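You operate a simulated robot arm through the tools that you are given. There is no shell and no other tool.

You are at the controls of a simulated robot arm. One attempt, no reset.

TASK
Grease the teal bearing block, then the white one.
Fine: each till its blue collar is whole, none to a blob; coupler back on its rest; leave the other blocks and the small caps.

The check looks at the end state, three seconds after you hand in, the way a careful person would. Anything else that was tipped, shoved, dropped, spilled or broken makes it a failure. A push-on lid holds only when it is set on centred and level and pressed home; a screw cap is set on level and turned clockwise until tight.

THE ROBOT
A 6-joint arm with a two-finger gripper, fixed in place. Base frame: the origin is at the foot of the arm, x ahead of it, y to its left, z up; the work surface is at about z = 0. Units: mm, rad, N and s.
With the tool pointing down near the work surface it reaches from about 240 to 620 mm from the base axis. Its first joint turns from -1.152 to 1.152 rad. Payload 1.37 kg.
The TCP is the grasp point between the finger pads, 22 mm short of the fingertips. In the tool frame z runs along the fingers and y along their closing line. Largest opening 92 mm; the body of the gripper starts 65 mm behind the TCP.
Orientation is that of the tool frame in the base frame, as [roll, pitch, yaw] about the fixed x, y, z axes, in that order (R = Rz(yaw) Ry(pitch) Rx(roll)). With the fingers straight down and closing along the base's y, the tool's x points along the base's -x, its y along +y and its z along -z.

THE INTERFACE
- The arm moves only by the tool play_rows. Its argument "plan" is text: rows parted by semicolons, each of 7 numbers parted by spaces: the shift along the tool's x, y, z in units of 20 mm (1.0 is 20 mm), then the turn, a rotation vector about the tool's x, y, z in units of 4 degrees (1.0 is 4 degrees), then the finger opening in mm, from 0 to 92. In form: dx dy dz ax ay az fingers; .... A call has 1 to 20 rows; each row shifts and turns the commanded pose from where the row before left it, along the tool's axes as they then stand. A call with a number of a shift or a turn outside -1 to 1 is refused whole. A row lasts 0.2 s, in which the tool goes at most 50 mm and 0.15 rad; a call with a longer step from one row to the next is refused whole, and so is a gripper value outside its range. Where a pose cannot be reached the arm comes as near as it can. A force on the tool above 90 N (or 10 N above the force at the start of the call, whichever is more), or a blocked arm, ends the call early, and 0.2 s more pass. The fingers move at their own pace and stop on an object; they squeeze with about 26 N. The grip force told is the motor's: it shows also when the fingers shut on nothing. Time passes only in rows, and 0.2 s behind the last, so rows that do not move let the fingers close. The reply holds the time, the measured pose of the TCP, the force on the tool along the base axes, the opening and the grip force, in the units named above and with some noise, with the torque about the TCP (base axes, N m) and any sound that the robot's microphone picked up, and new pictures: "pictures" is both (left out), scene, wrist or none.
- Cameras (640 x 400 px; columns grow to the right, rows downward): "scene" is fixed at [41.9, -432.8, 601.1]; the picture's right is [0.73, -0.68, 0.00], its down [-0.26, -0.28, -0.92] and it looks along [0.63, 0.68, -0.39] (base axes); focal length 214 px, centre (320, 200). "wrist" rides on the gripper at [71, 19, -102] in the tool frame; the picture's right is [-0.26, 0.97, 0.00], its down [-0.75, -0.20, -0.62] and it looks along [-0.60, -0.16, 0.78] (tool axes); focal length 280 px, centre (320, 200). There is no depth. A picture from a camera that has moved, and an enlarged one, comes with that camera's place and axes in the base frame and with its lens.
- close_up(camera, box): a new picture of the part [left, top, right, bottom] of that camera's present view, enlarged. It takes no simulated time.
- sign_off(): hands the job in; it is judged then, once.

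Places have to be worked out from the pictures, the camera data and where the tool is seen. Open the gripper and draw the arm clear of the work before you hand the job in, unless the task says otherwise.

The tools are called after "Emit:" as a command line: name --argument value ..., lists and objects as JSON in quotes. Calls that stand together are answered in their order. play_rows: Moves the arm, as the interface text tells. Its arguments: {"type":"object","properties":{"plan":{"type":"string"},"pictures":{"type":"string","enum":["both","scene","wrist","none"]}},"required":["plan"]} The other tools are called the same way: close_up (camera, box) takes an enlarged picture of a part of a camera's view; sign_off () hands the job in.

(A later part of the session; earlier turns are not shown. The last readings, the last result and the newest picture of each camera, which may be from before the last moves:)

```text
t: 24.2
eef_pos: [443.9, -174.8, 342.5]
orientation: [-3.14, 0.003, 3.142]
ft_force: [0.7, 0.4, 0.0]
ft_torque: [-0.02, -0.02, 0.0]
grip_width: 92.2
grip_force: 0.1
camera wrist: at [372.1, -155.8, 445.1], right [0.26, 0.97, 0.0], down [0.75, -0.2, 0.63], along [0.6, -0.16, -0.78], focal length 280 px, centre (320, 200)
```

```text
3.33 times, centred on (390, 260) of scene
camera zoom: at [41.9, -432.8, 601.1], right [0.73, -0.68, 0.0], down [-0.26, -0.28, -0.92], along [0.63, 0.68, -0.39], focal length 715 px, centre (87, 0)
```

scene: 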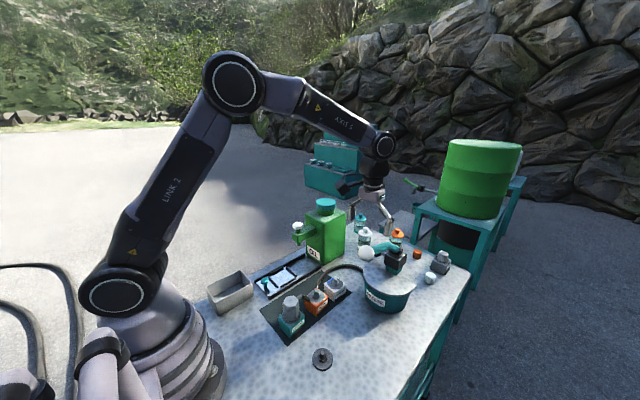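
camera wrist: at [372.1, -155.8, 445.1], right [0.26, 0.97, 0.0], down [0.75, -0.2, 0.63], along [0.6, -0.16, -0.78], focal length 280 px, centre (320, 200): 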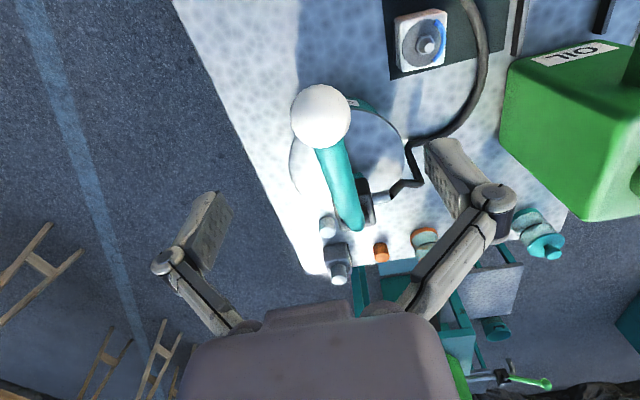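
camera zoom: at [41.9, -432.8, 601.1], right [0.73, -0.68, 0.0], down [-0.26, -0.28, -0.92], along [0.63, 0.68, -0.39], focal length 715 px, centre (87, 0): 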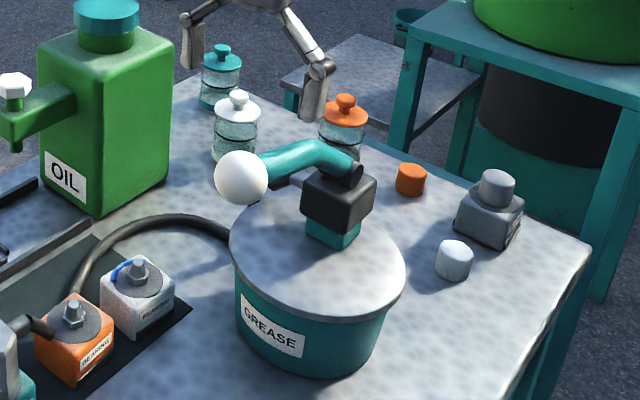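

The coupler is squarely on the teal nipple. The knob lies right under the TCP axis (≈(444.5, -175, 258), Ø40), so I descend with fingers open and close on it.

Emit:
play_rows --plan "-0.05 0 0.9 0 0 0 92; 0 0 0.9 0 0 0 92; 0 0 0.9 0 0 0 92; 0 0 0.9 0 0 0 92; 0 0 0.6 0 0 0 92; 0 0 0 0 0 0 92" --pictures "both"

Emit:
close_up --camera "scene" --box '[320, 190, 440, 310]'

```text
t: 25.6
eef_pos: [444.1, -173.7, 257.7]
orientation: [-3.141, 0.001, 3.141]
ft_force: [-0.1, 0.0, 0.5]
ft_torque: [-0.04, 0.01, 0.01]
grip_width: 92.1
grip_force: 0.0
camera wrist: at [373.0, -154.4, 360.4], right [0.26, 0.97, 0.0], down [0.75, -0.2, 0.63], along [0.6, -0.16, -0.78], focal length 280 px, centre (320, 200)
```

scene: 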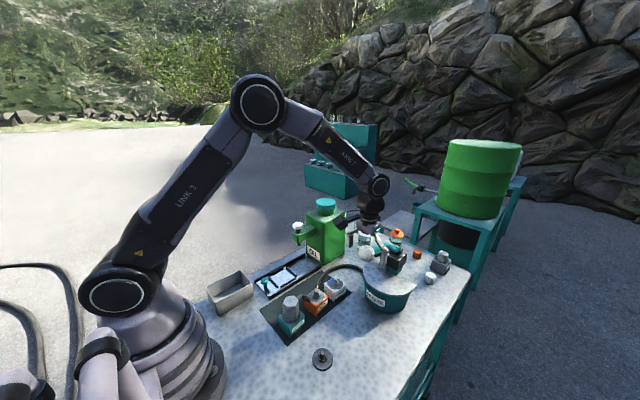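
wrist: 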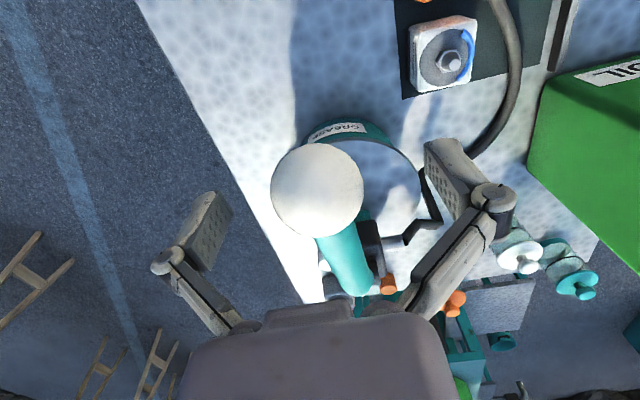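

```text
3.33 times, centred on (380, 250) of scene
camera zoom: at [41.9, -432.8, 601.1], right [0.73, -0.68, 0.0], down [-0.26, -0.28, -0.92], along [0.63, 0.68, -0.39], focal length 715 px, centre (120, 33)
```

zoom: 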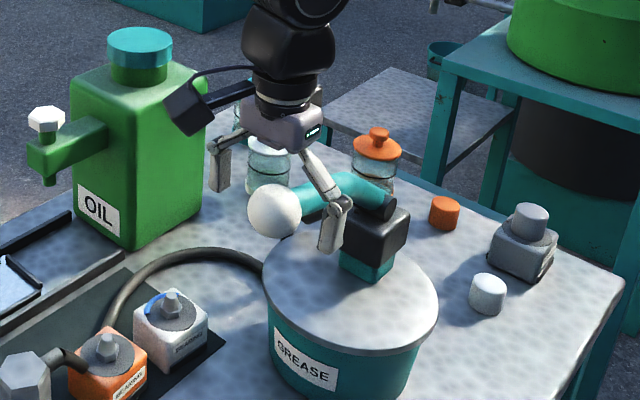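

Emit:
close_up --camera "scene" --box '[350, 225, 400, 275]'

Emit:
close_up --camera "wrist" --box '[160, 120, 500, 320]'

```text
8.00 times, centred on (375, 250) of scene
camera zoom: at [41.9, -432.8, 601.1], right [0.73, -0.68, 0.0], down [-0.26, -0.28, -0.92], along [0.63, 0.68, -0.39], focal length 1716 px, centre (-120, -200)
```

zoom: 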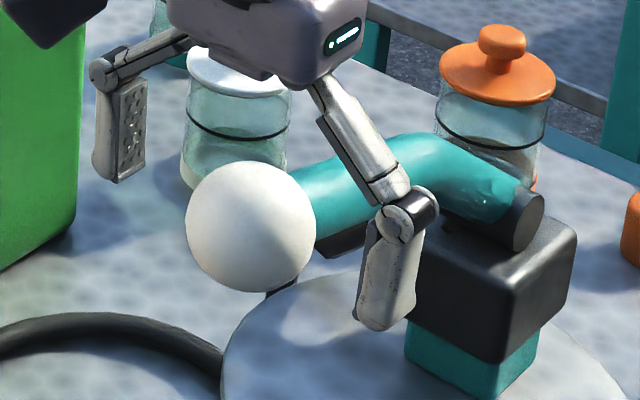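

```text
1.88 times, centred on (330, 220) of wrist
camera zoom: at [373.0, -154.4, 360.4], right [0.26, 0.97, 0.0], down [0.75, -0.2, 0.63], along [0.6, -0.16, -0.78], focal length 528 px, centre (301, 162)
```

zoom: 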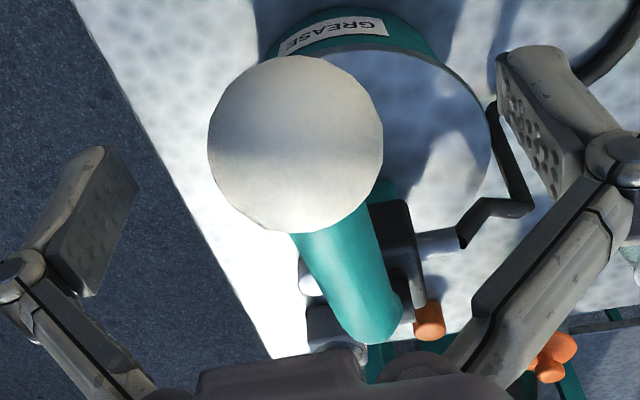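

The wrist parallax from the two heights puts the knob within ~3 mm of the TCP; the open fingers ride slightly higher on their linkages. I close on the knob.

Emit:
play_rows --plan "0 0 0 0 0 0 70; 0 0 0 0 0 0 50; 0 0 0 0 0 0 36; 0 0 0 0 0 0 34; 0 0 0 0 0 0 34; 0 0 0 0 0 0 34" --pictures "both"

Emit:
close_up --camera "scene" --box '[350, 225, 400, 275]'

```text
t: 27.0
eef_pos: [444.7, -173.1, 258.1]
orientation: [-3.141, 0.002, -3.141]
ft_force: [-0.9, -13.4, 1.2]
ft_torque: [-0.02, -0.08, -0.05]
grip_width: 43.2
grip_force: 6.8
camera wrist: at [373.0, -154.8, 360.7], right [0.26, 0.97, 0.0], down [0.75, -0.2, 0.63], along [0.6, -0.16, -0.78], focal length 280 px, centre (320, 200)
```

scene: 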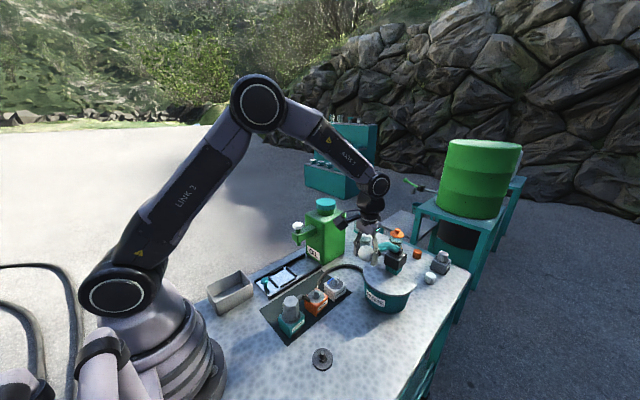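
wrist: 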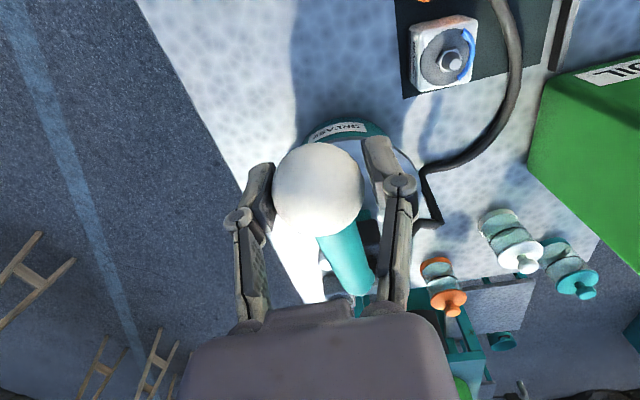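

```text
8.00 times, centred on (375, 250) of scene
camera zoom: at [41.9, -432.8, 601.1], right [0.73, -0.68, 0.0], down [-0.26, -0.28, -0.92], along [0.63, 0.68, -0.39], focal length 1716 px, centre (-120, -200)
```

zoom: 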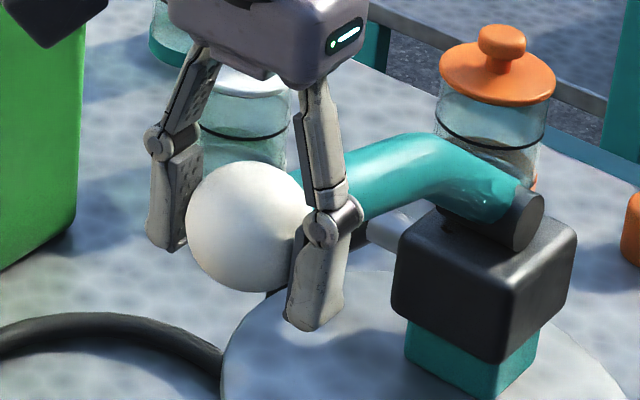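

The near (-y) finger touches first (-13 N side force), so the knob sits ~2 mm to -y; I shift the tool that way while closing so both pads seat evenly.

Emit:
play_rows --plan "0 -0.05 0 0 0 0 34; 0 -0.04 0 0 0 0 34; 0 0 0 0 0 0 34; 0 0 0 0 0 0 34" --pictures "none"

```text
t: 28.0
eef_pos: [443.3, -174.6, 257.7]
orientation: [3.14, -0.001, 3.141]
ft_force: [-9.0, -8.2, 3.9]
ft_torque: [0.05, 0.04, -0.01]
grip_width: 40.4
grip_force: 28.0
```

Both pads hold the knob (40.4 mm, 28 N). I now swing the lever down along its arc (pivot ≈ (635, 160), radius ≈215), first ~12° to read the resistance.

Emit:
play_rows --plan "0.325 0 0.695 0 0 0 34; 0.27 0 0.7 0 0 0 34; 0.22 0 0.72 0 0 0 34" --pictures "both"

Emit:
close_up --camera "scene" --box '[330, 215, 410, 295]'

Emit:
close_up --camera "scene" --box '[272, 284, 320, 334]'

```text
t: 28.8
eef_pos: [426.6, -175.3, 216.6]
orientation: [3.14, -0.001, 3.141]
ft_force: [3.8, -4.7, 1.6]
ft_torque: [0.0, -0.04, 0.0]
grip_width: 41.0
grip_force: 13.5
camera wrist: at [355.9, -156.2, 319.4], right [0.26, 0.97, 0.0], down [0.75, -0.21, 0.62], along [0.6, -0.16, -0.78], focal length 280 px, centre (320, 200)
```

scene: 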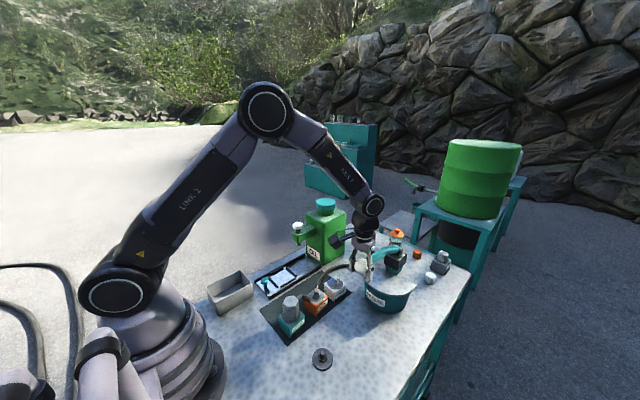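
wrist: 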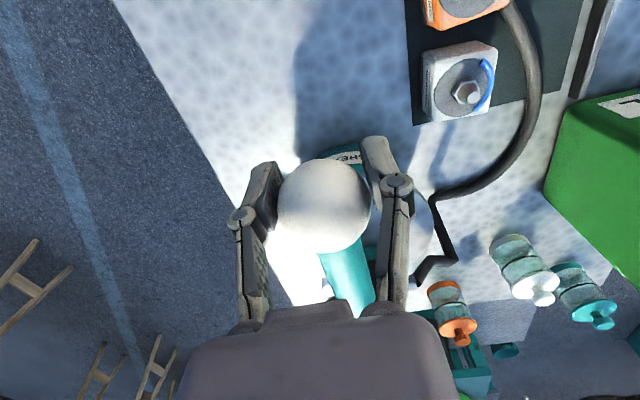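

```text
5.00 times, centred on (370, 255) of scene
camera zoom: at [41.9, -432.8, 601.1], right [0.73, -0.68, 0.0], down [-0.26, -0.28, -0.92], along [0.63, 0.68, -0.39], focal length 1072 px, centre (70, -75)
```

zoom: 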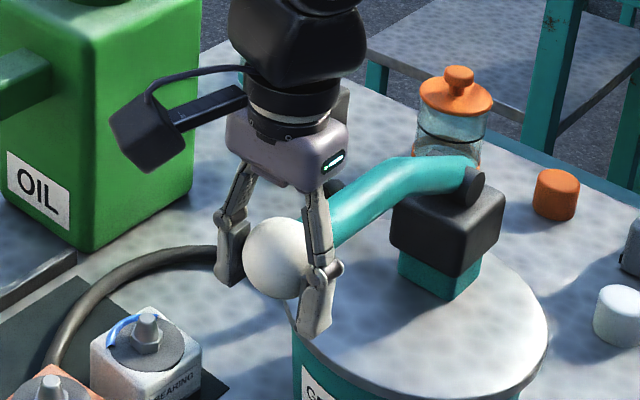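

```text
8.00 times, centred on (296, 309) of scene
camera zoom: at [41.9, -432.8, 601.1], right [0.73, -0.68, 0.0], down [-0.26, -0.28, -0.92], along [0.63, 0.68, -0.39], focal length 1716 px, centre (512, -672)
```

zoom: 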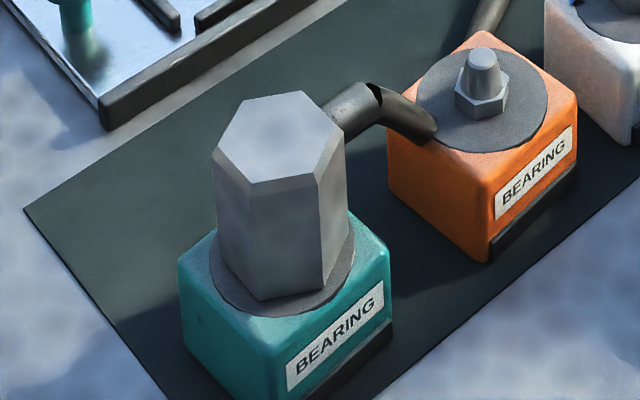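

The knob lagged ~10 mm above the TCP (some slip), with little steady resistance. I open slightly to see whether the lever springs back or stays put.

Emit:
play_rows --plan "0 0 0 0 0 0 56; 0 0 0 0 0 0 56; 0 0 0 0 0 0 56" --pictures "both"

Emit:
close_up --camera "scene" --box '[330, 215, 410, 295]'

```text
t: 29.6
eef_pos: [426.5, -176.1, 216.5]
orientation: [3.141, 0.003, 3.142]
ft_force: [-0.1, 0.3, 1.0]
ft_torque: [0.01, -0.01, 0.04]
grip_width: 55.9
grip_force: 0.1
camera wrist: at [356.3, -156.3, 319.8], right [0.26, 0.97, 0.0], down [0.75, -0.2, 0.63], along [0.6, -0.16, -0.78], focal length 280 px, centre (320, 200)
```

scene: 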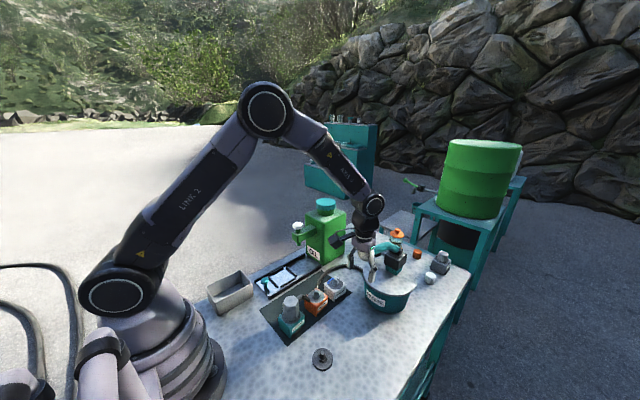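
wrist: 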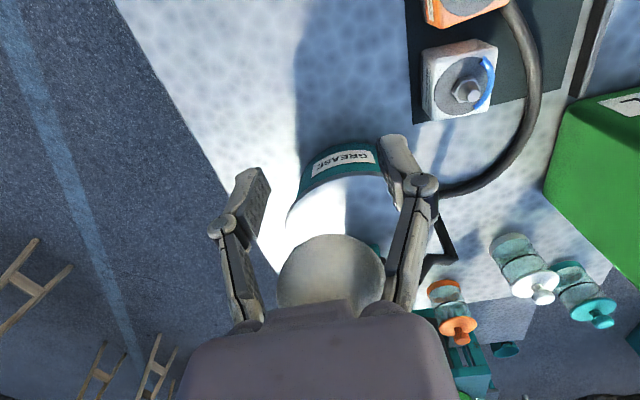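

```text
5.00 times, centred on (370, 255) of scene
camera zoom: at [41.9, -432.8, 601.1], right [0.73, -0.68, 0.0], down [-0.26, -0.28, -0.92], along [0.63, 0.68, -0.39], focal length 1072 px, centre (70, -75)
```

zoom: 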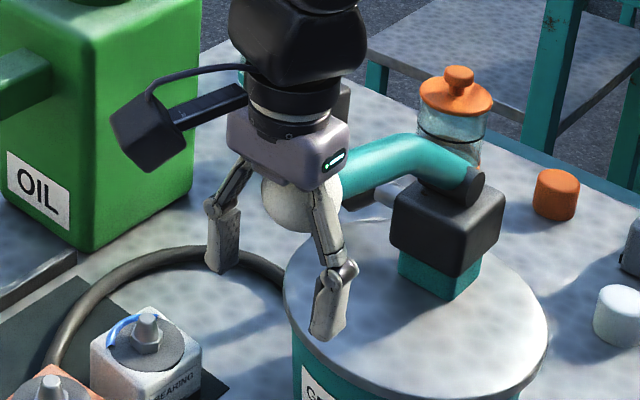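

The lever is spring-returned, so I only need to push it down. I'll rise clear of the knob, close the fingers, and position the closed tips just above the knob top.

Emit:
play_rows --plan "0 0 -1 0 0 0 58; 0 0 -1 0 0 0 58; 0 0 -1 0 0 0 58; 0 0 -1 0 0 0 58; 0 0 -1 0 0 0 58; -0.4 0 -0.3 0 0 0 40; -0.4 0 0 0 0 0 20; 0 0 0 0 0 0 0; 0 0 0 0 0 0 0; 0 0 0 0 0 0 0" --pictures "both"

Emit:
close_up --camera "scene" --box '[330, 205, 410, 285]'

Emit:
close_up --camera "scene" --box '[272, 284, 320, 334]'

```text
t: 31.8
eef_pos: [443.0, -175.6, 322.2]
orientation: [3.14, 0.001, 3.141]
ft_force: [-0.8, -0.1, -0.2]
ft_torque: [0.0, -0.05, -0.01]
grip_width: 0.0
grip_force: 26.8
camera wrist: at [372.5, -156.5, 425.3], right [0.26, 0.97, 0.0], down [0.75, -0.2, 0.63], along [0.6, -0.16, -0.78], focal length 280 px, centre (320, 200)
```

scene: 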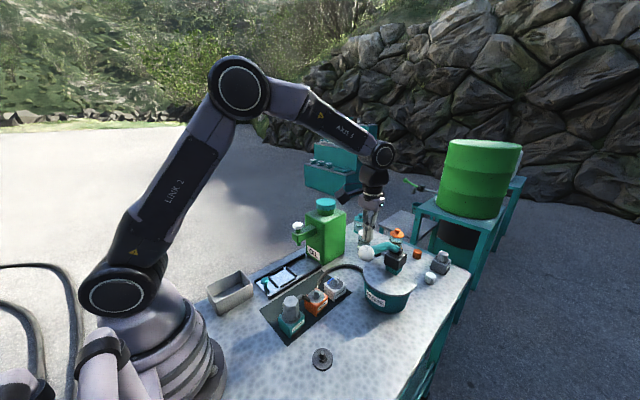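
wrist: 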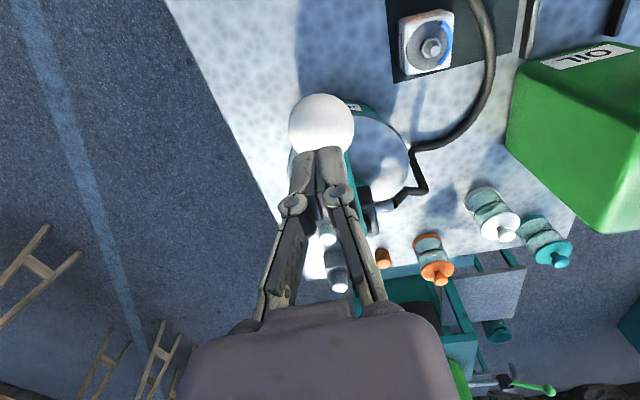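

```text
5.00 times, centred on (370, 245) of scene
camera zoom: at [41.9, -432.8, 601.1], right [0.73, -0.68, 0.0], down [-0.26, -0.28, -0.92], along [0.63, 0.68, -0.39], focal length 1072 px, centre (70, -25)
```

zoom: 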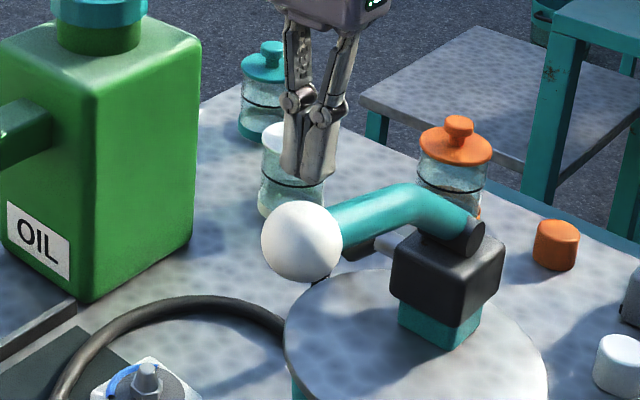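

```text
8.00 times, centred on (296, 309) of scene
camera zoom: at [41.9, -432.8, 601.1], right [0.73, -0.68, 0.0], down [-0.26, -0.28, -0.92], along [0.63, 0.68, -0.39], focal length 1716 px, centre (512, -672)
```

zoom: 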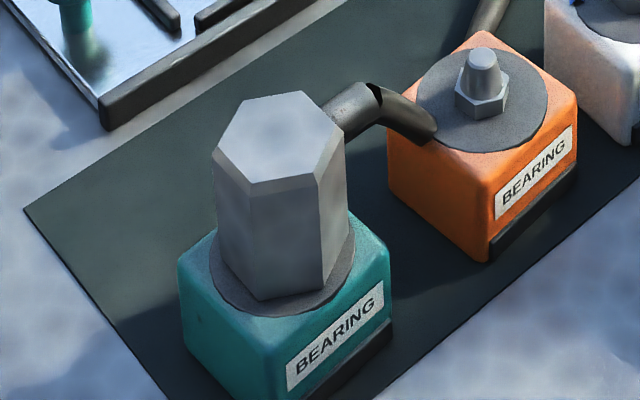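

The knob is back at its top position and no collar shows yet on the visible side of the teal disc. I start a push stroke with the closed fingertips on the knob top, following the lever arc, reading the force part-way.

Emit:
play_rows --plan "0 0 0.95 0 0 0 0; 0.445 0 0.905 0 0 0 0; 0.355 0 0.87 0 0 0 0; 0.285 0 0.895 0 0 0 0" --pictures "scene"

Emit:
close_up --camera "scene" --box '[330, 205, 410, 285]'

```text
t: 32.8
eef_pos: [423.4, -174.4, 250.0]
orientation: [3.14, 0.003, 3.14]
ft_force: [0.8, 0.1, 3.0]
ft_torque: [-0.03, -0.05, 0.01]
grip_width: 5.9
grip_force: 28.3
```

scene: 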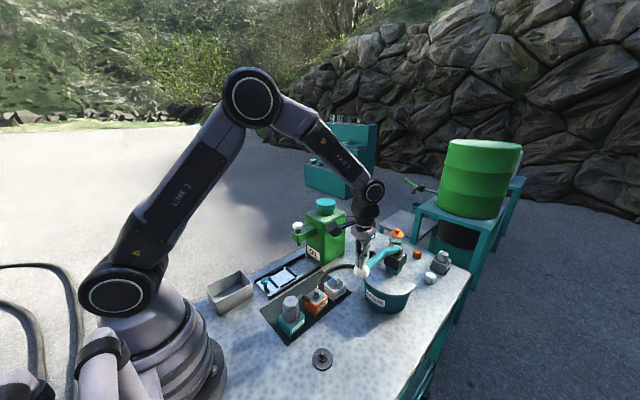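

```text
5.00 times, centred on (370, 245) of scene
camera zoom: at [41.9, -432.8, 601.1], right [0.73, -0.68, 0.0], down [-0.26, -0.28, -0.92], along [0.63, 0.68, -0.39], focal length 1072 px, centre (70, -25)
```

zoom: 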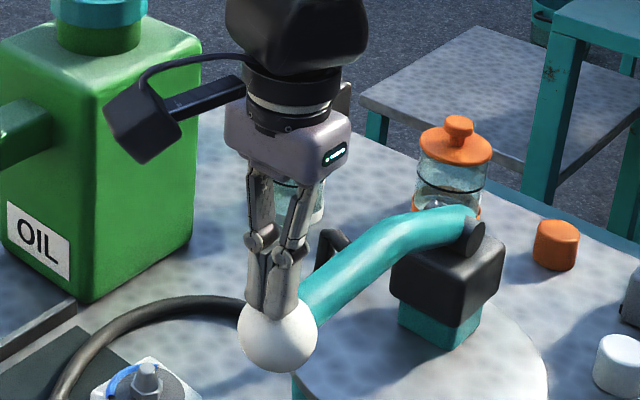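

The knob follows easily (only ~3 N). I continue the stroke down another 15°.

Emit:
play_rows --plan "0.2 0 0.915 0 0 0 0; 0.125 0 0.93 0 0 0 0; 0.04 0 0.935 0 0 0 0" --pictures "scene"

Emit:
close_up --camera "scene" --box '[330, 215, 410, 295]'

Emit:
close_up --camera "scene" --box '[272, 284, 320, 334]'

```text
t: 33.6
eef_pos: [417.7, -176.8, 195.2]
orientation: [3.139, 0.002, -3.141]
ft_force: [-1.8, 2.5, 5.0]
ft_torque: [0.05, 0.01, 0.03]
grip_width: 5.9
grip_force: 27.9
```

scene: 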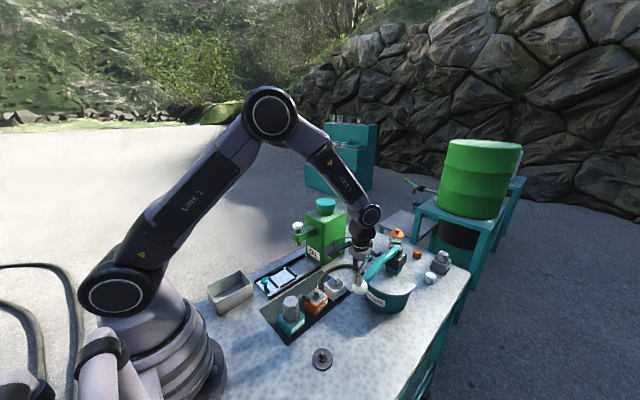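

```text
5.00 times, centred on (370, 255) of scene
camera zoom: at [41.9, -432.8, 601.1], right [0.73, -0.68, 0.0], down [-0.26, -0.28, -0.92], along [0.63, 0.68, -0.39], focal length 1072 px, centre (70, -75)
```

zoom: 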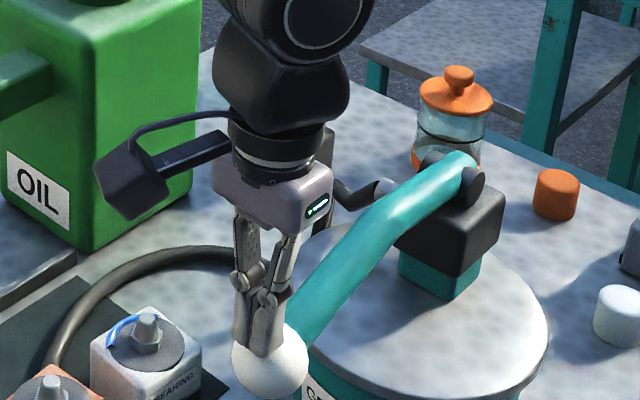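

```text
8.00 times, centred on (296, 309) of scene
camera zoom: at [41.9, -432.8, 601.1], right [0.73, -0.68, 0.0], down [-0.26, -0.28, -0.92], along [0.63, 0.68, -0.39], focal length 1716 px, centre (512, -672)
```

zoom: 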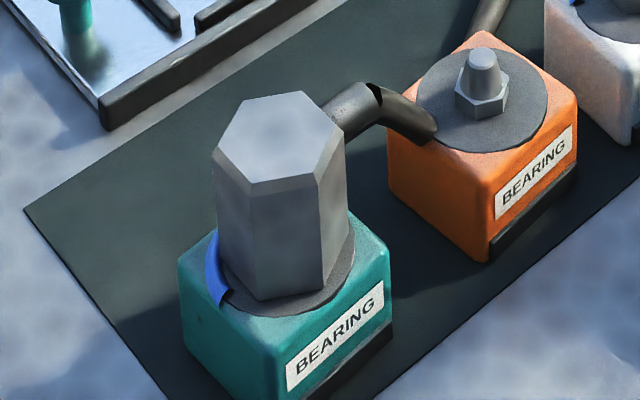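

A blue collar is now growing on the teal disc (left side visible to ~175°). I continue the stroke a little further and watch both force and collar.

Emit:
play_rows --plan "-0.04 0 0.6 0 0 0 0" --pictures "scene"

Emit:
close_up --camera "scene" --box '[330, 215, 410, 295]'

Emit:
close_up --camera "scene" --box '[272, 284, 320, 334]'

```text
t: 34.0
eef_pos: [417.9, -174.5, 182.6]
orientation: [3.141, 0.003, -3.141]
ft_force: [-1.5, -0.8, 5.3]
ft_torque: [0.05, 0.01, -0.04]
grip_width: 5.7
grip_force: 28.0
```

scene: 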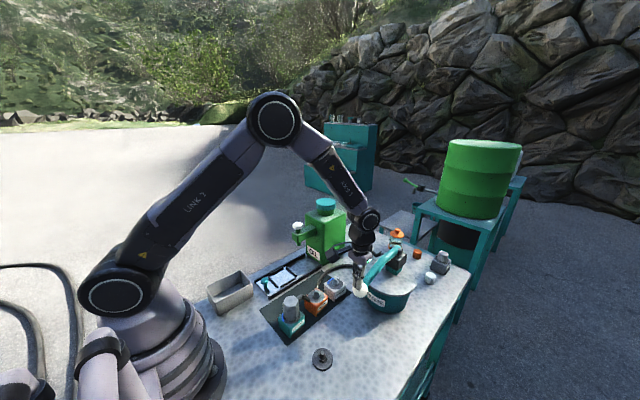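

```text
5.00 times, centred on (370, 255) of scene
camera zoom: at [41.9, -432.8, 601.1], right [0.73, -0.68, 0.0], down [-0.26, -0.28, -0.92], along [0.63, 0.68, -0.39], focal length 1072 px, centre (70, -75)
```

zoom: 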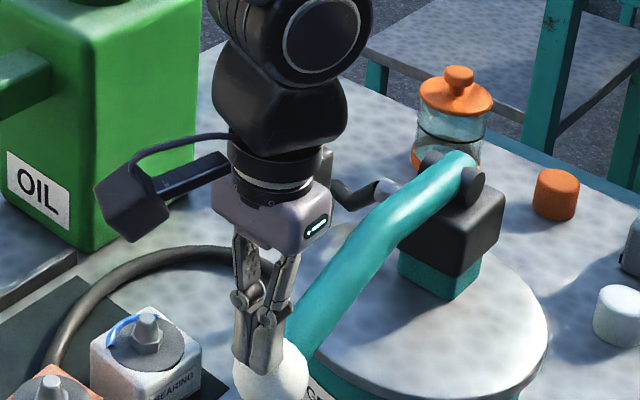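

```text
8.00 times, centred on (296, 309) of scene
camera zoom: at [41.9, -432.8, 601.1], right [0.73, -0.68, 0.0], down [-0.26, -0.28, -0.92], along [0.63, 0.68, -0.39], focal length 1716 px, centre (512, -672)
```

zoom: 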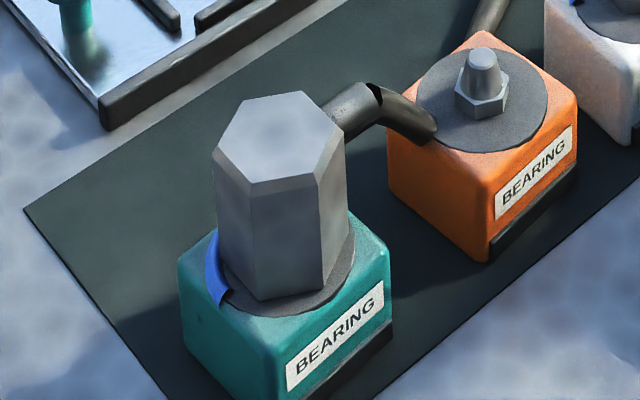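

The collar did not grow over this last bit, so one stroke seems to give a discrete shot. I let the lever rise back along the arc and then look at the collar from above.

Emit:
play_rows --plan "0.04 0 -0.6 0 0 0 0; -0.04 0 -0.935 0 0 0 0; -0.125 0 -0.93 0 0 0 0; -0.2 0 -0.915 0 0 0 0; -0.285 0 -0.895 0 0 0 0; -0.355 0 -0.87 0 0 0 0; -0.445 0 -0.905 0 0 0 0; 0 0 -0.95 0 0 0 0; 0 0 0 0 0 0 0" --pictures "both"

Emit:
close_up --camera "scene" --box '[272, 284, 320, 334]'

Emit:
close_up --camera "scene" --box '[330, 205, 410, 285]'

```text
t: 36.0
eef_pos: [444.5, -175.8, 324.8]
orientation: [3.141, 0.003, -3.14]
ft_force: [1.2, -0.1, 0.4]
ft_torque: [0.01, 0.03, -0.02]
grip_width: 0.0
grip_force: 28.0
camera wrist: at [373.6, -156.0, 426.9], right [0.26, 0.97, 0.0], down [0.75, -0.2, 0.63], along [0.6, -0.16, -0.78], focal length 280 px, centre (320, 200)
```

scene: 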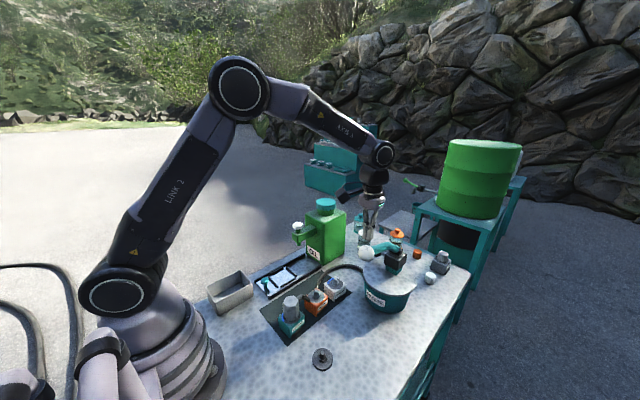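
wrist: 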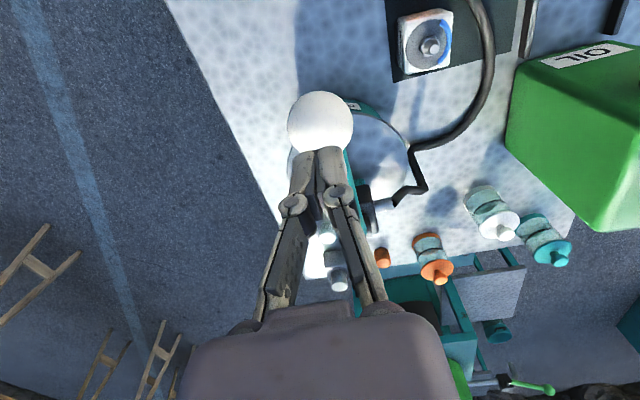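

```text
8.00 times, centred on (296, 309) of scene
camera zoom: at [41.9, -432.8, 601.1], right [0.73, -0.68, 0.0], down [-0.26, -0.28, -0.92], along [0.63, 0.68, -0.39], focal length 1716 px, centre (512, -672)
```

zoom: 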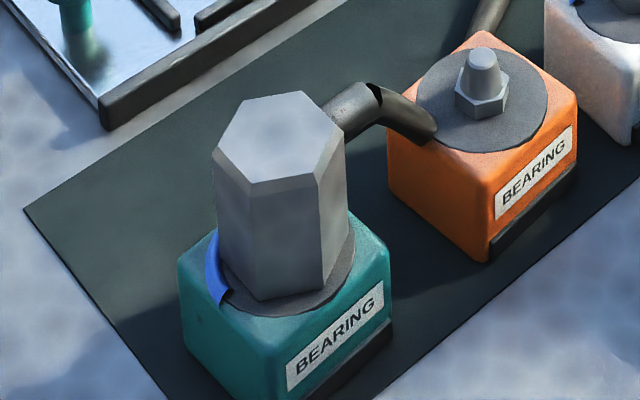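

```text
5.00 times, centred on (370, 245) of scene
camera zoom: at [41.9, -432.8, 601.1], right [0.73, -0.68, 0.0], down [-0.26, -0.28, -0.92], along [0.63, 0.68, -0.39], focal length 1072 px, centre (70, -25)
```

zoom: 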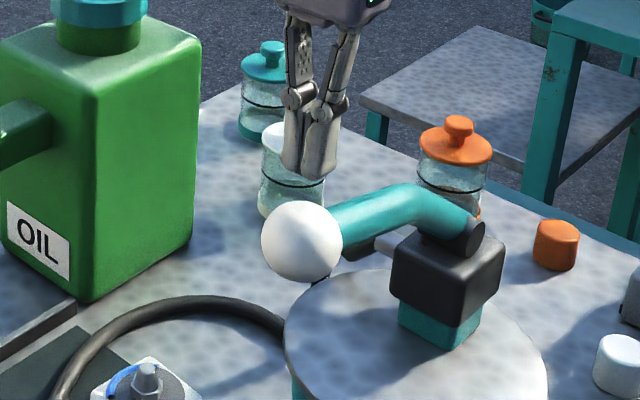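

The end of the collar is at ~175° and has a free right side, so it's about 40–50 % done. I make stroke two in stages, checking the collar part-way to learn when the shot is delivered.

Emit:
play_rows --plan "0 0 0.95 0 0 0 0; 0.445 0 0.905 0 0 0 0; 0.355 0 0.87 0 0 0 0; 0.285 0 0.895 0 0 0 0" --pictures "none"

Emit:
close_up --camera "scene" --box '[272, 284, 320, 334]'

```text
t: 37.0
eef_pos: [423.4, -175.4, 250.9]
orientation: [3.141, 0.003, -3.141]
ft_force: [0.2, 0.3, 3.1]
ft_torque: [-0.01, -0.08, 0.02]
grip_width: 6.0
grip_force: 28.0
```

```text
8.00 times, centred on (296, 309) of scene
camera zoom: at [41.9, -432.8, 601.1], right [0.73, -0.68, 0.0], down [-0.26, -0.28, -0.92], along [0.63, 0.68, -0.39], focal length 1716 px, centre (512, -672)
```

zoom: 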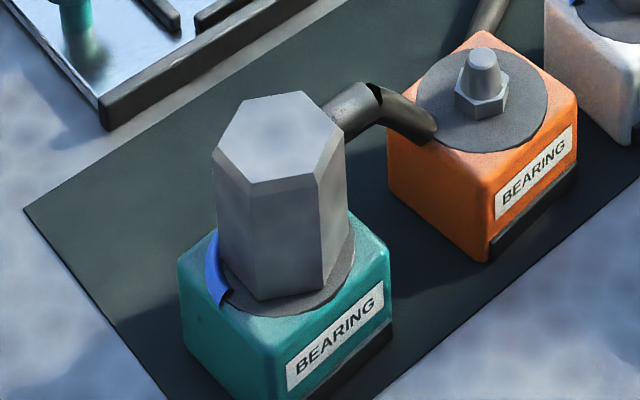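

Nothing yet at ~15°; I continue two more steps down.

Emit:
play_rows --plan "0.2 0 0.915 0 0 0 0; 0.125 0 0.93 0 0 0 0" --pictures "none"

Emit:
close_up --camera "scene" --box '[272, 284, 320, 334]'

```text
t: 37.6
eef_pos: [414.1, -174.8, 212.3]
orientation: [-3.141, 0.002, -3.141]
ft_force: [-1.4, 0.2, 4.8]
ft_torque: [-0.03, -0.04, -0.03]
grip_width: 5.9
grip_force: 28.4
```

```text
8.00 times, centred on (296, 309) of scene
camera zoom: at [41.9, -432.8, 601.1], right [0.73, -0.68, 0.0], down [-0.26, -0.28, -0.92], along [0.63, 0.68, -0.39], focal length 1716 px, centre (512, -672)
```

zoom: 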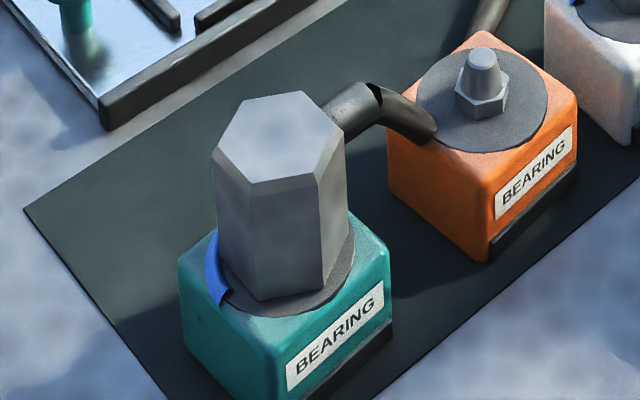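

Still none at z≈212; one more step to z≈194 where the first shot had appeared.

Emit:
play_rows --plan "0.04 0 0.935 0 0 0 0" --pictures "none"

Emit:
close_up --camera "scene" --box '[272, 284, 320, 334]'

```text
t: 38.0
eef_pos: [415.5, -175.2, 194.1]
orientation: [3.14, 0.0, -3.141]
ft_force: [-6.0, -0.8, 5.2]
ft_torque: [-0.02, 0.08, 0.02]
grip_width: 6.0
grip_force: 28.0
```

```text
8.00 times, centred on (296, 309) of scene
camera zoom: at [41.9, -432.8, 601.1], right [0.73, -0.68, 0.0], down [-0.26, -0.28, -0.92], along [0.63, 0.68, -0.39], focal length 1716 px, centre (512, -672)
```

zoom: 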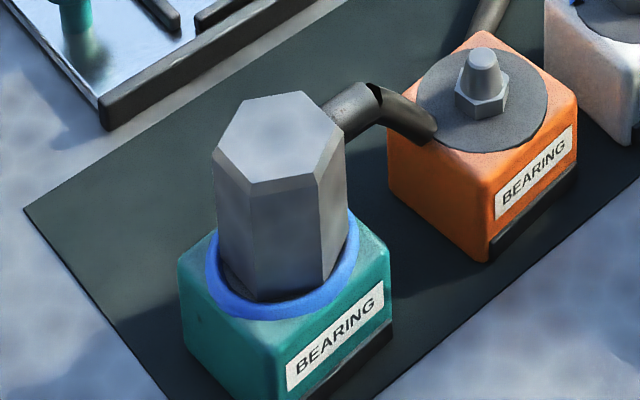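

The collar now wraps round the whole visible front to beyond ~330°. I let the lever up without another stroke and go look at the hidden back side of the teal collar.

Emit:
play_rows --plan "-0.04 0 -0.935 0 0 0 0; -0.125 0 -0.93 0 0 0 0; -0.2 0 -0.915 0 0 0 0; -0.285 0 -0.895 0 0 0 0; -0.355 0 -0.87 0 0 0 0; -0.445 0 -0.905 0 0 0 0; 0 0 -0.95 0 0 0 0; 0 0 -0.5 0 0 0 0; 0.95 0.8 0 0 0 0 0; 0.95 0.8 0 0 0 0 0; 0.95 0.8 0 0 0 0 0; 0.95 0.8 0 0 0 0 0; 0.95 0.8 0 0 0 0 0; 0.95 0.8 0 0 0 0 0; 0.95 0.8 0 0 0 0 0; 0.95 0.8 0 0 0 0 0" --pictures "both"

Emit:
close_up --camera "wrist" --box '[300, 0, 460, 100]'

Emit:
close_up --camera "scene" --box '[272, 284, 320, 334]'

```text
t: 41.4
eef_pos: [292.3, -46.9, 332.0]
orientation: [3.141, 0.001, -3.141]
ft_force: [0.7, 0.1, 1.0]
ft_torque: [0.0, 0.0, 0.03]
grip_width: 0.0
grip_force: 27.8
camera wrist: at [220.5, -28.4, 435.6], right [0.26, 0.97, 0.0], down [0.75, -0.2, 0.63], along [0.6, -0.16, -0.78], focal length 280 px, centre (320, 200)
```

scene: 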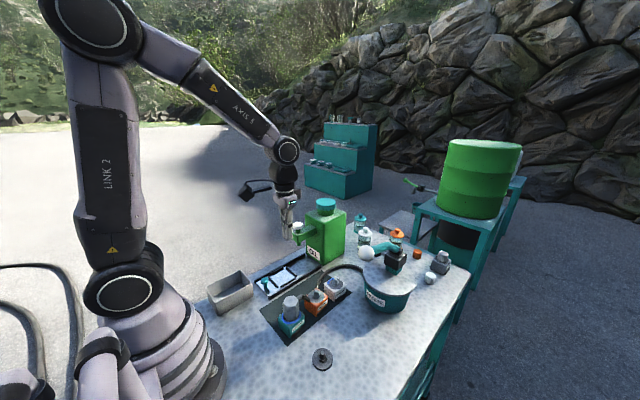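
wrist: 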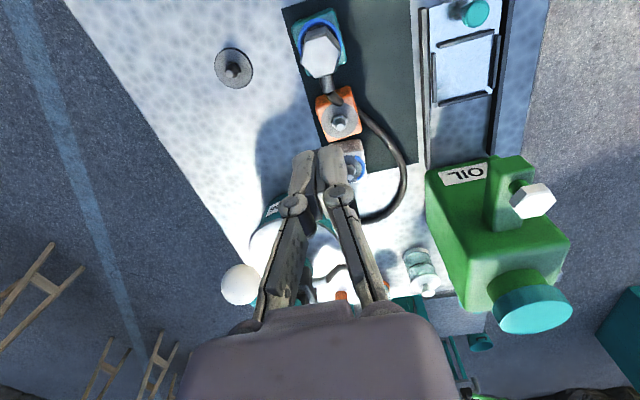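

```text
4.00 times, centred on (380, 50) of wrist
camera zoom: at [220.5, -28.4, 435.6], right [0.26, 0.97, 0.0], down [0.75, -0.2, 0.63], along [0.6, -0.16, -0.78], focal length 1122 px, centre (80, 800)
```

zoom: 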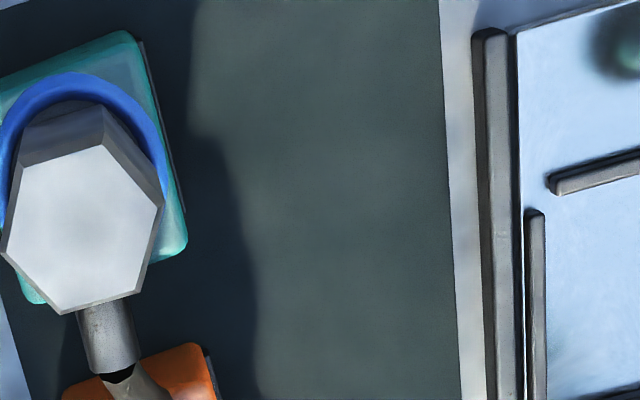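

```text
8.00 times, centred on (296, 309) of scene
camera zoom: at [41.9, -432.8, 601.1], right [0.73, -0.68, 0.0], down [-0.26, -0.28, -0.92], along [0.63, 0.68, -0.39], focal length 1716 px, centre (512, -672)
```

zoom: 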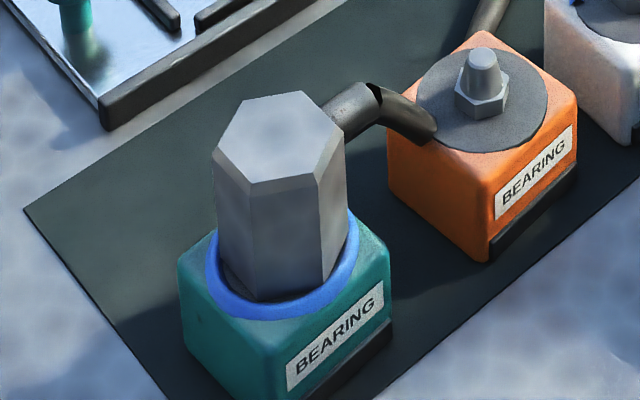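

From this side the collar is continuous on the -x and ±y sides; the +x side under the hose stub is hidden. I'll swing the wrist camera round to the +x/+y side to check that last part.

Emit:
play_rows --plan "-0.83 0 0 0 0 0 0; -0.83 0 0 0 0 0 0; -0.83 0 0 0 0 0 0; -0.83 0 0 0 0 0 0; -0.83 0 0 0 0 0 0; 0 0 0 0 0 1 0; 0 0 0 0 0 1 0; 0 0 0 0 0 1 0; 0 0 0 0 0 1 0; 0 0 0 0 0 1 0; 0 0 0 0 0 1 0; 0 0 0 0 0 1 0; 0 0 0 0 0 1 0; 0 0 0 0 0 1 0; 0 0 0 0 0 1 0; 0 0 0 0 0 1 0; 0 0 0 0 0 1 0; 0 0 0 0 0 1 0; 0 0 0 0 0 1 0; 0 0 0 0 0 1 0" --pictures "both"

```text
t: 45.6
eef_pos: [375.1, -46.8, 332.9]
orientation: [3.14, 0.0, 2.094]
ft_force: [0.6, -0.5, 0.0]
ft_torque: [0.01, 0.01, 0.02]
grip_width: 0.1
grip_force: 27.6
camera wrist: at [356.1, 24.0, 435.4], right [0.97, 0.25, 0.0], down [0.2, -0.76, 0.62], along [0.16, -0.6, -0.78], focal length 280 px, centre (320, 200)
```

scene: 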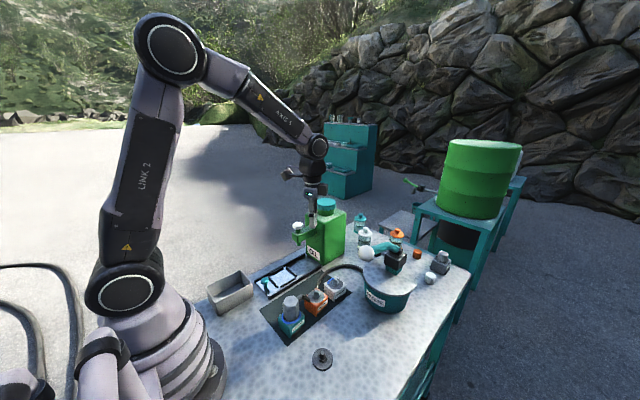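
wrist: 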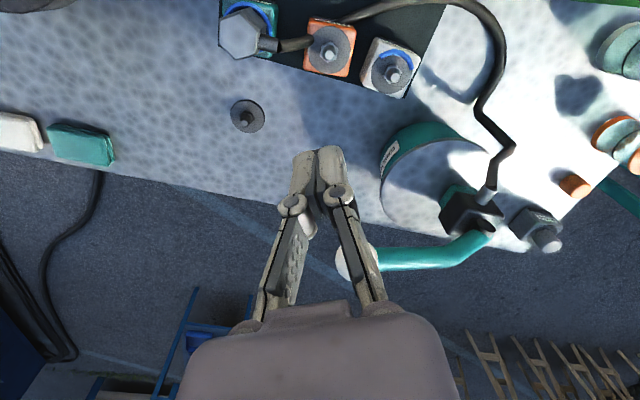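

Emit:
close_up --camera "wrist" --box '[210, 0, 310, 80]'

Emit:
close_up --camera "wrist" --box '[350, 25, 430, 105]'

```text
5.00 times, centred on (260, 40) of wrist
camera zoom: at [356.1, 24.0, 435.4], right [0.97, 0.25, 0.0], down [0.2, -0.76, 0.62], along [0.16, -0.6, -0.78], focal length 1402 px, centre (620, 1000)
```

zoom: 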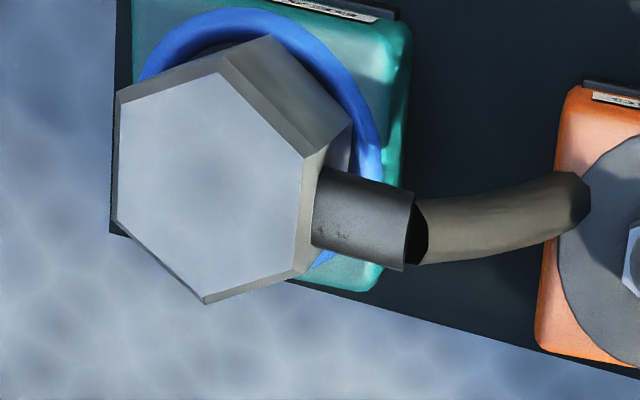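

```text
5.00 times, centred on (390, 65) of wrist
camera zoom: at [356.1, 24.0, 435.4], right [0.97, 0.25, 0.0], down [0.2, -0.76, 0.62], along [0.16, -0.6, -0.78], focal length 1402 px, centre (-30, 875)
```

zoom: 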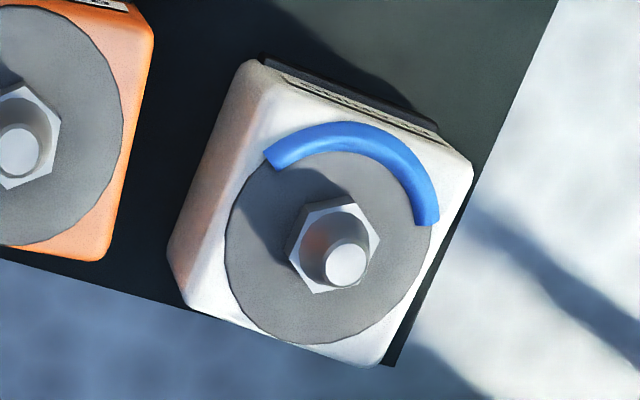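

The teal collar shows continuous blue all the way to the stub from above and again below it. I zoom harder on both views of the stub region to see if any gap remains.

Emit:
close_up --camera "wrist" --box '[265, 15, 300, 60]'

Emit:
close_up --camera "scene" --box '[292, 302, 324, 328]'

```text
8.89 times, centred on (282, 38) of wrist
camera zoom: at [356.1, 24.0, 435.4], right [0.97, 0.25, 0.0], down [0.2, -0.76, 0.62], along [0.16, -0.6, -0.78], focal length 2492 px, centre (653, 1644)
```

zoom: 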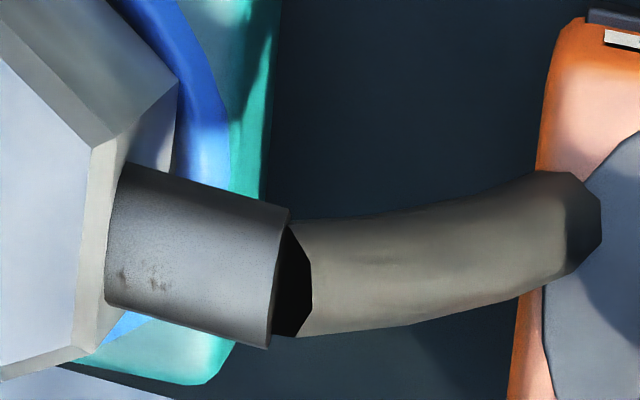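

```text
15.38 times, centred on (308, 315) of scene
camera zoom: at [41.9, -432.8, 601.1], right [0.73, -0.68, 0.0], down [-0.26, -0.28, -0.92], along [0.63, 0.68, -0.39], focal length 3300 px, centre (505, -1569)
```

zoom: 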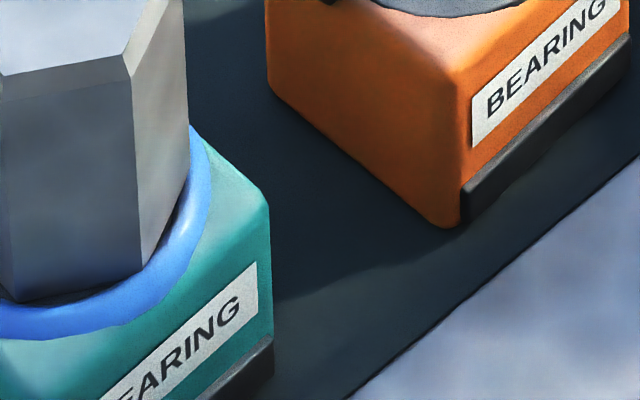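

The ring looks closed everywhere visible, about two shots. I return to the coupler with the wrist at the 60° closing line and fingers open, hovering above it for an alignment check.

Emit:
play_rows --plan "0 0 1 0 0 -0.9375 40; 0 0 1 0 0 -0.9375 60; 0 0 1 0 0 -0.9375 80; 0 0 1 0 0 -0.9375 80; 0 0 1 0 0 -0.9375 80; 0 0 1 0 0 -0.9375 80; 0 0 1 0 0 -0.9375 80; 0 0 0.8 0 0 -0.9375 80; 0.792 -0.428 0 0 0 0 80; 0.792 -0.428 0 0 0 0 80; 0.792 -0.428 0 0 0 0 80; 0.792 -0.428 0 0 0 0 80; 0.792 -0.428 0 0 0 0 80; 0 0 0 0 0 0 80" --pictures "wrist"

Emit:
close_up --camera "wrist" --box '[240, 40, 420, 200]'

```text
t: 48.6
eef_pos: [284.6, -43.7, 175.4]
orientation: [3.14, 0.001, 2.619]
ft_force: [-0.6, -0.4, 0.9]
ft_torque: [-0.03, 0.0, -0.03]
grip_width: 79.7
grip_force: 0.1
camera wrist: at [232.8, 7.6, 279.3], right [0.71, 0.7, 0.0], down [0.55, -0.55, 0.63], along [0.44, -0.44, -0.78], focal length 280 px, centre (320, 200)
```

wrist: 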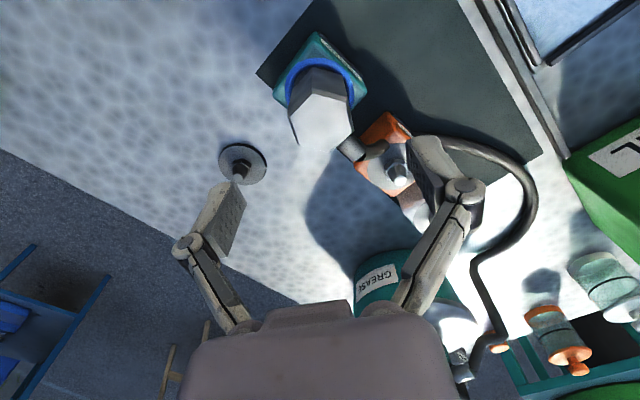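

```text
2.50 times, centred on (330, 120) of wrist
camera zoom: at [232.8, 7.6, 279.3], right [0.71, 0.7, 0.0], down [0.55, -0.55, 0.63], along [0.44, -0.44, -0.78], focal length 701 px, centre (295, 400)
```

zoom: 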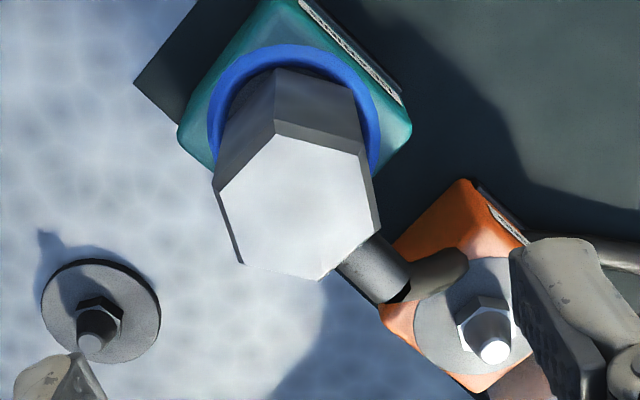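

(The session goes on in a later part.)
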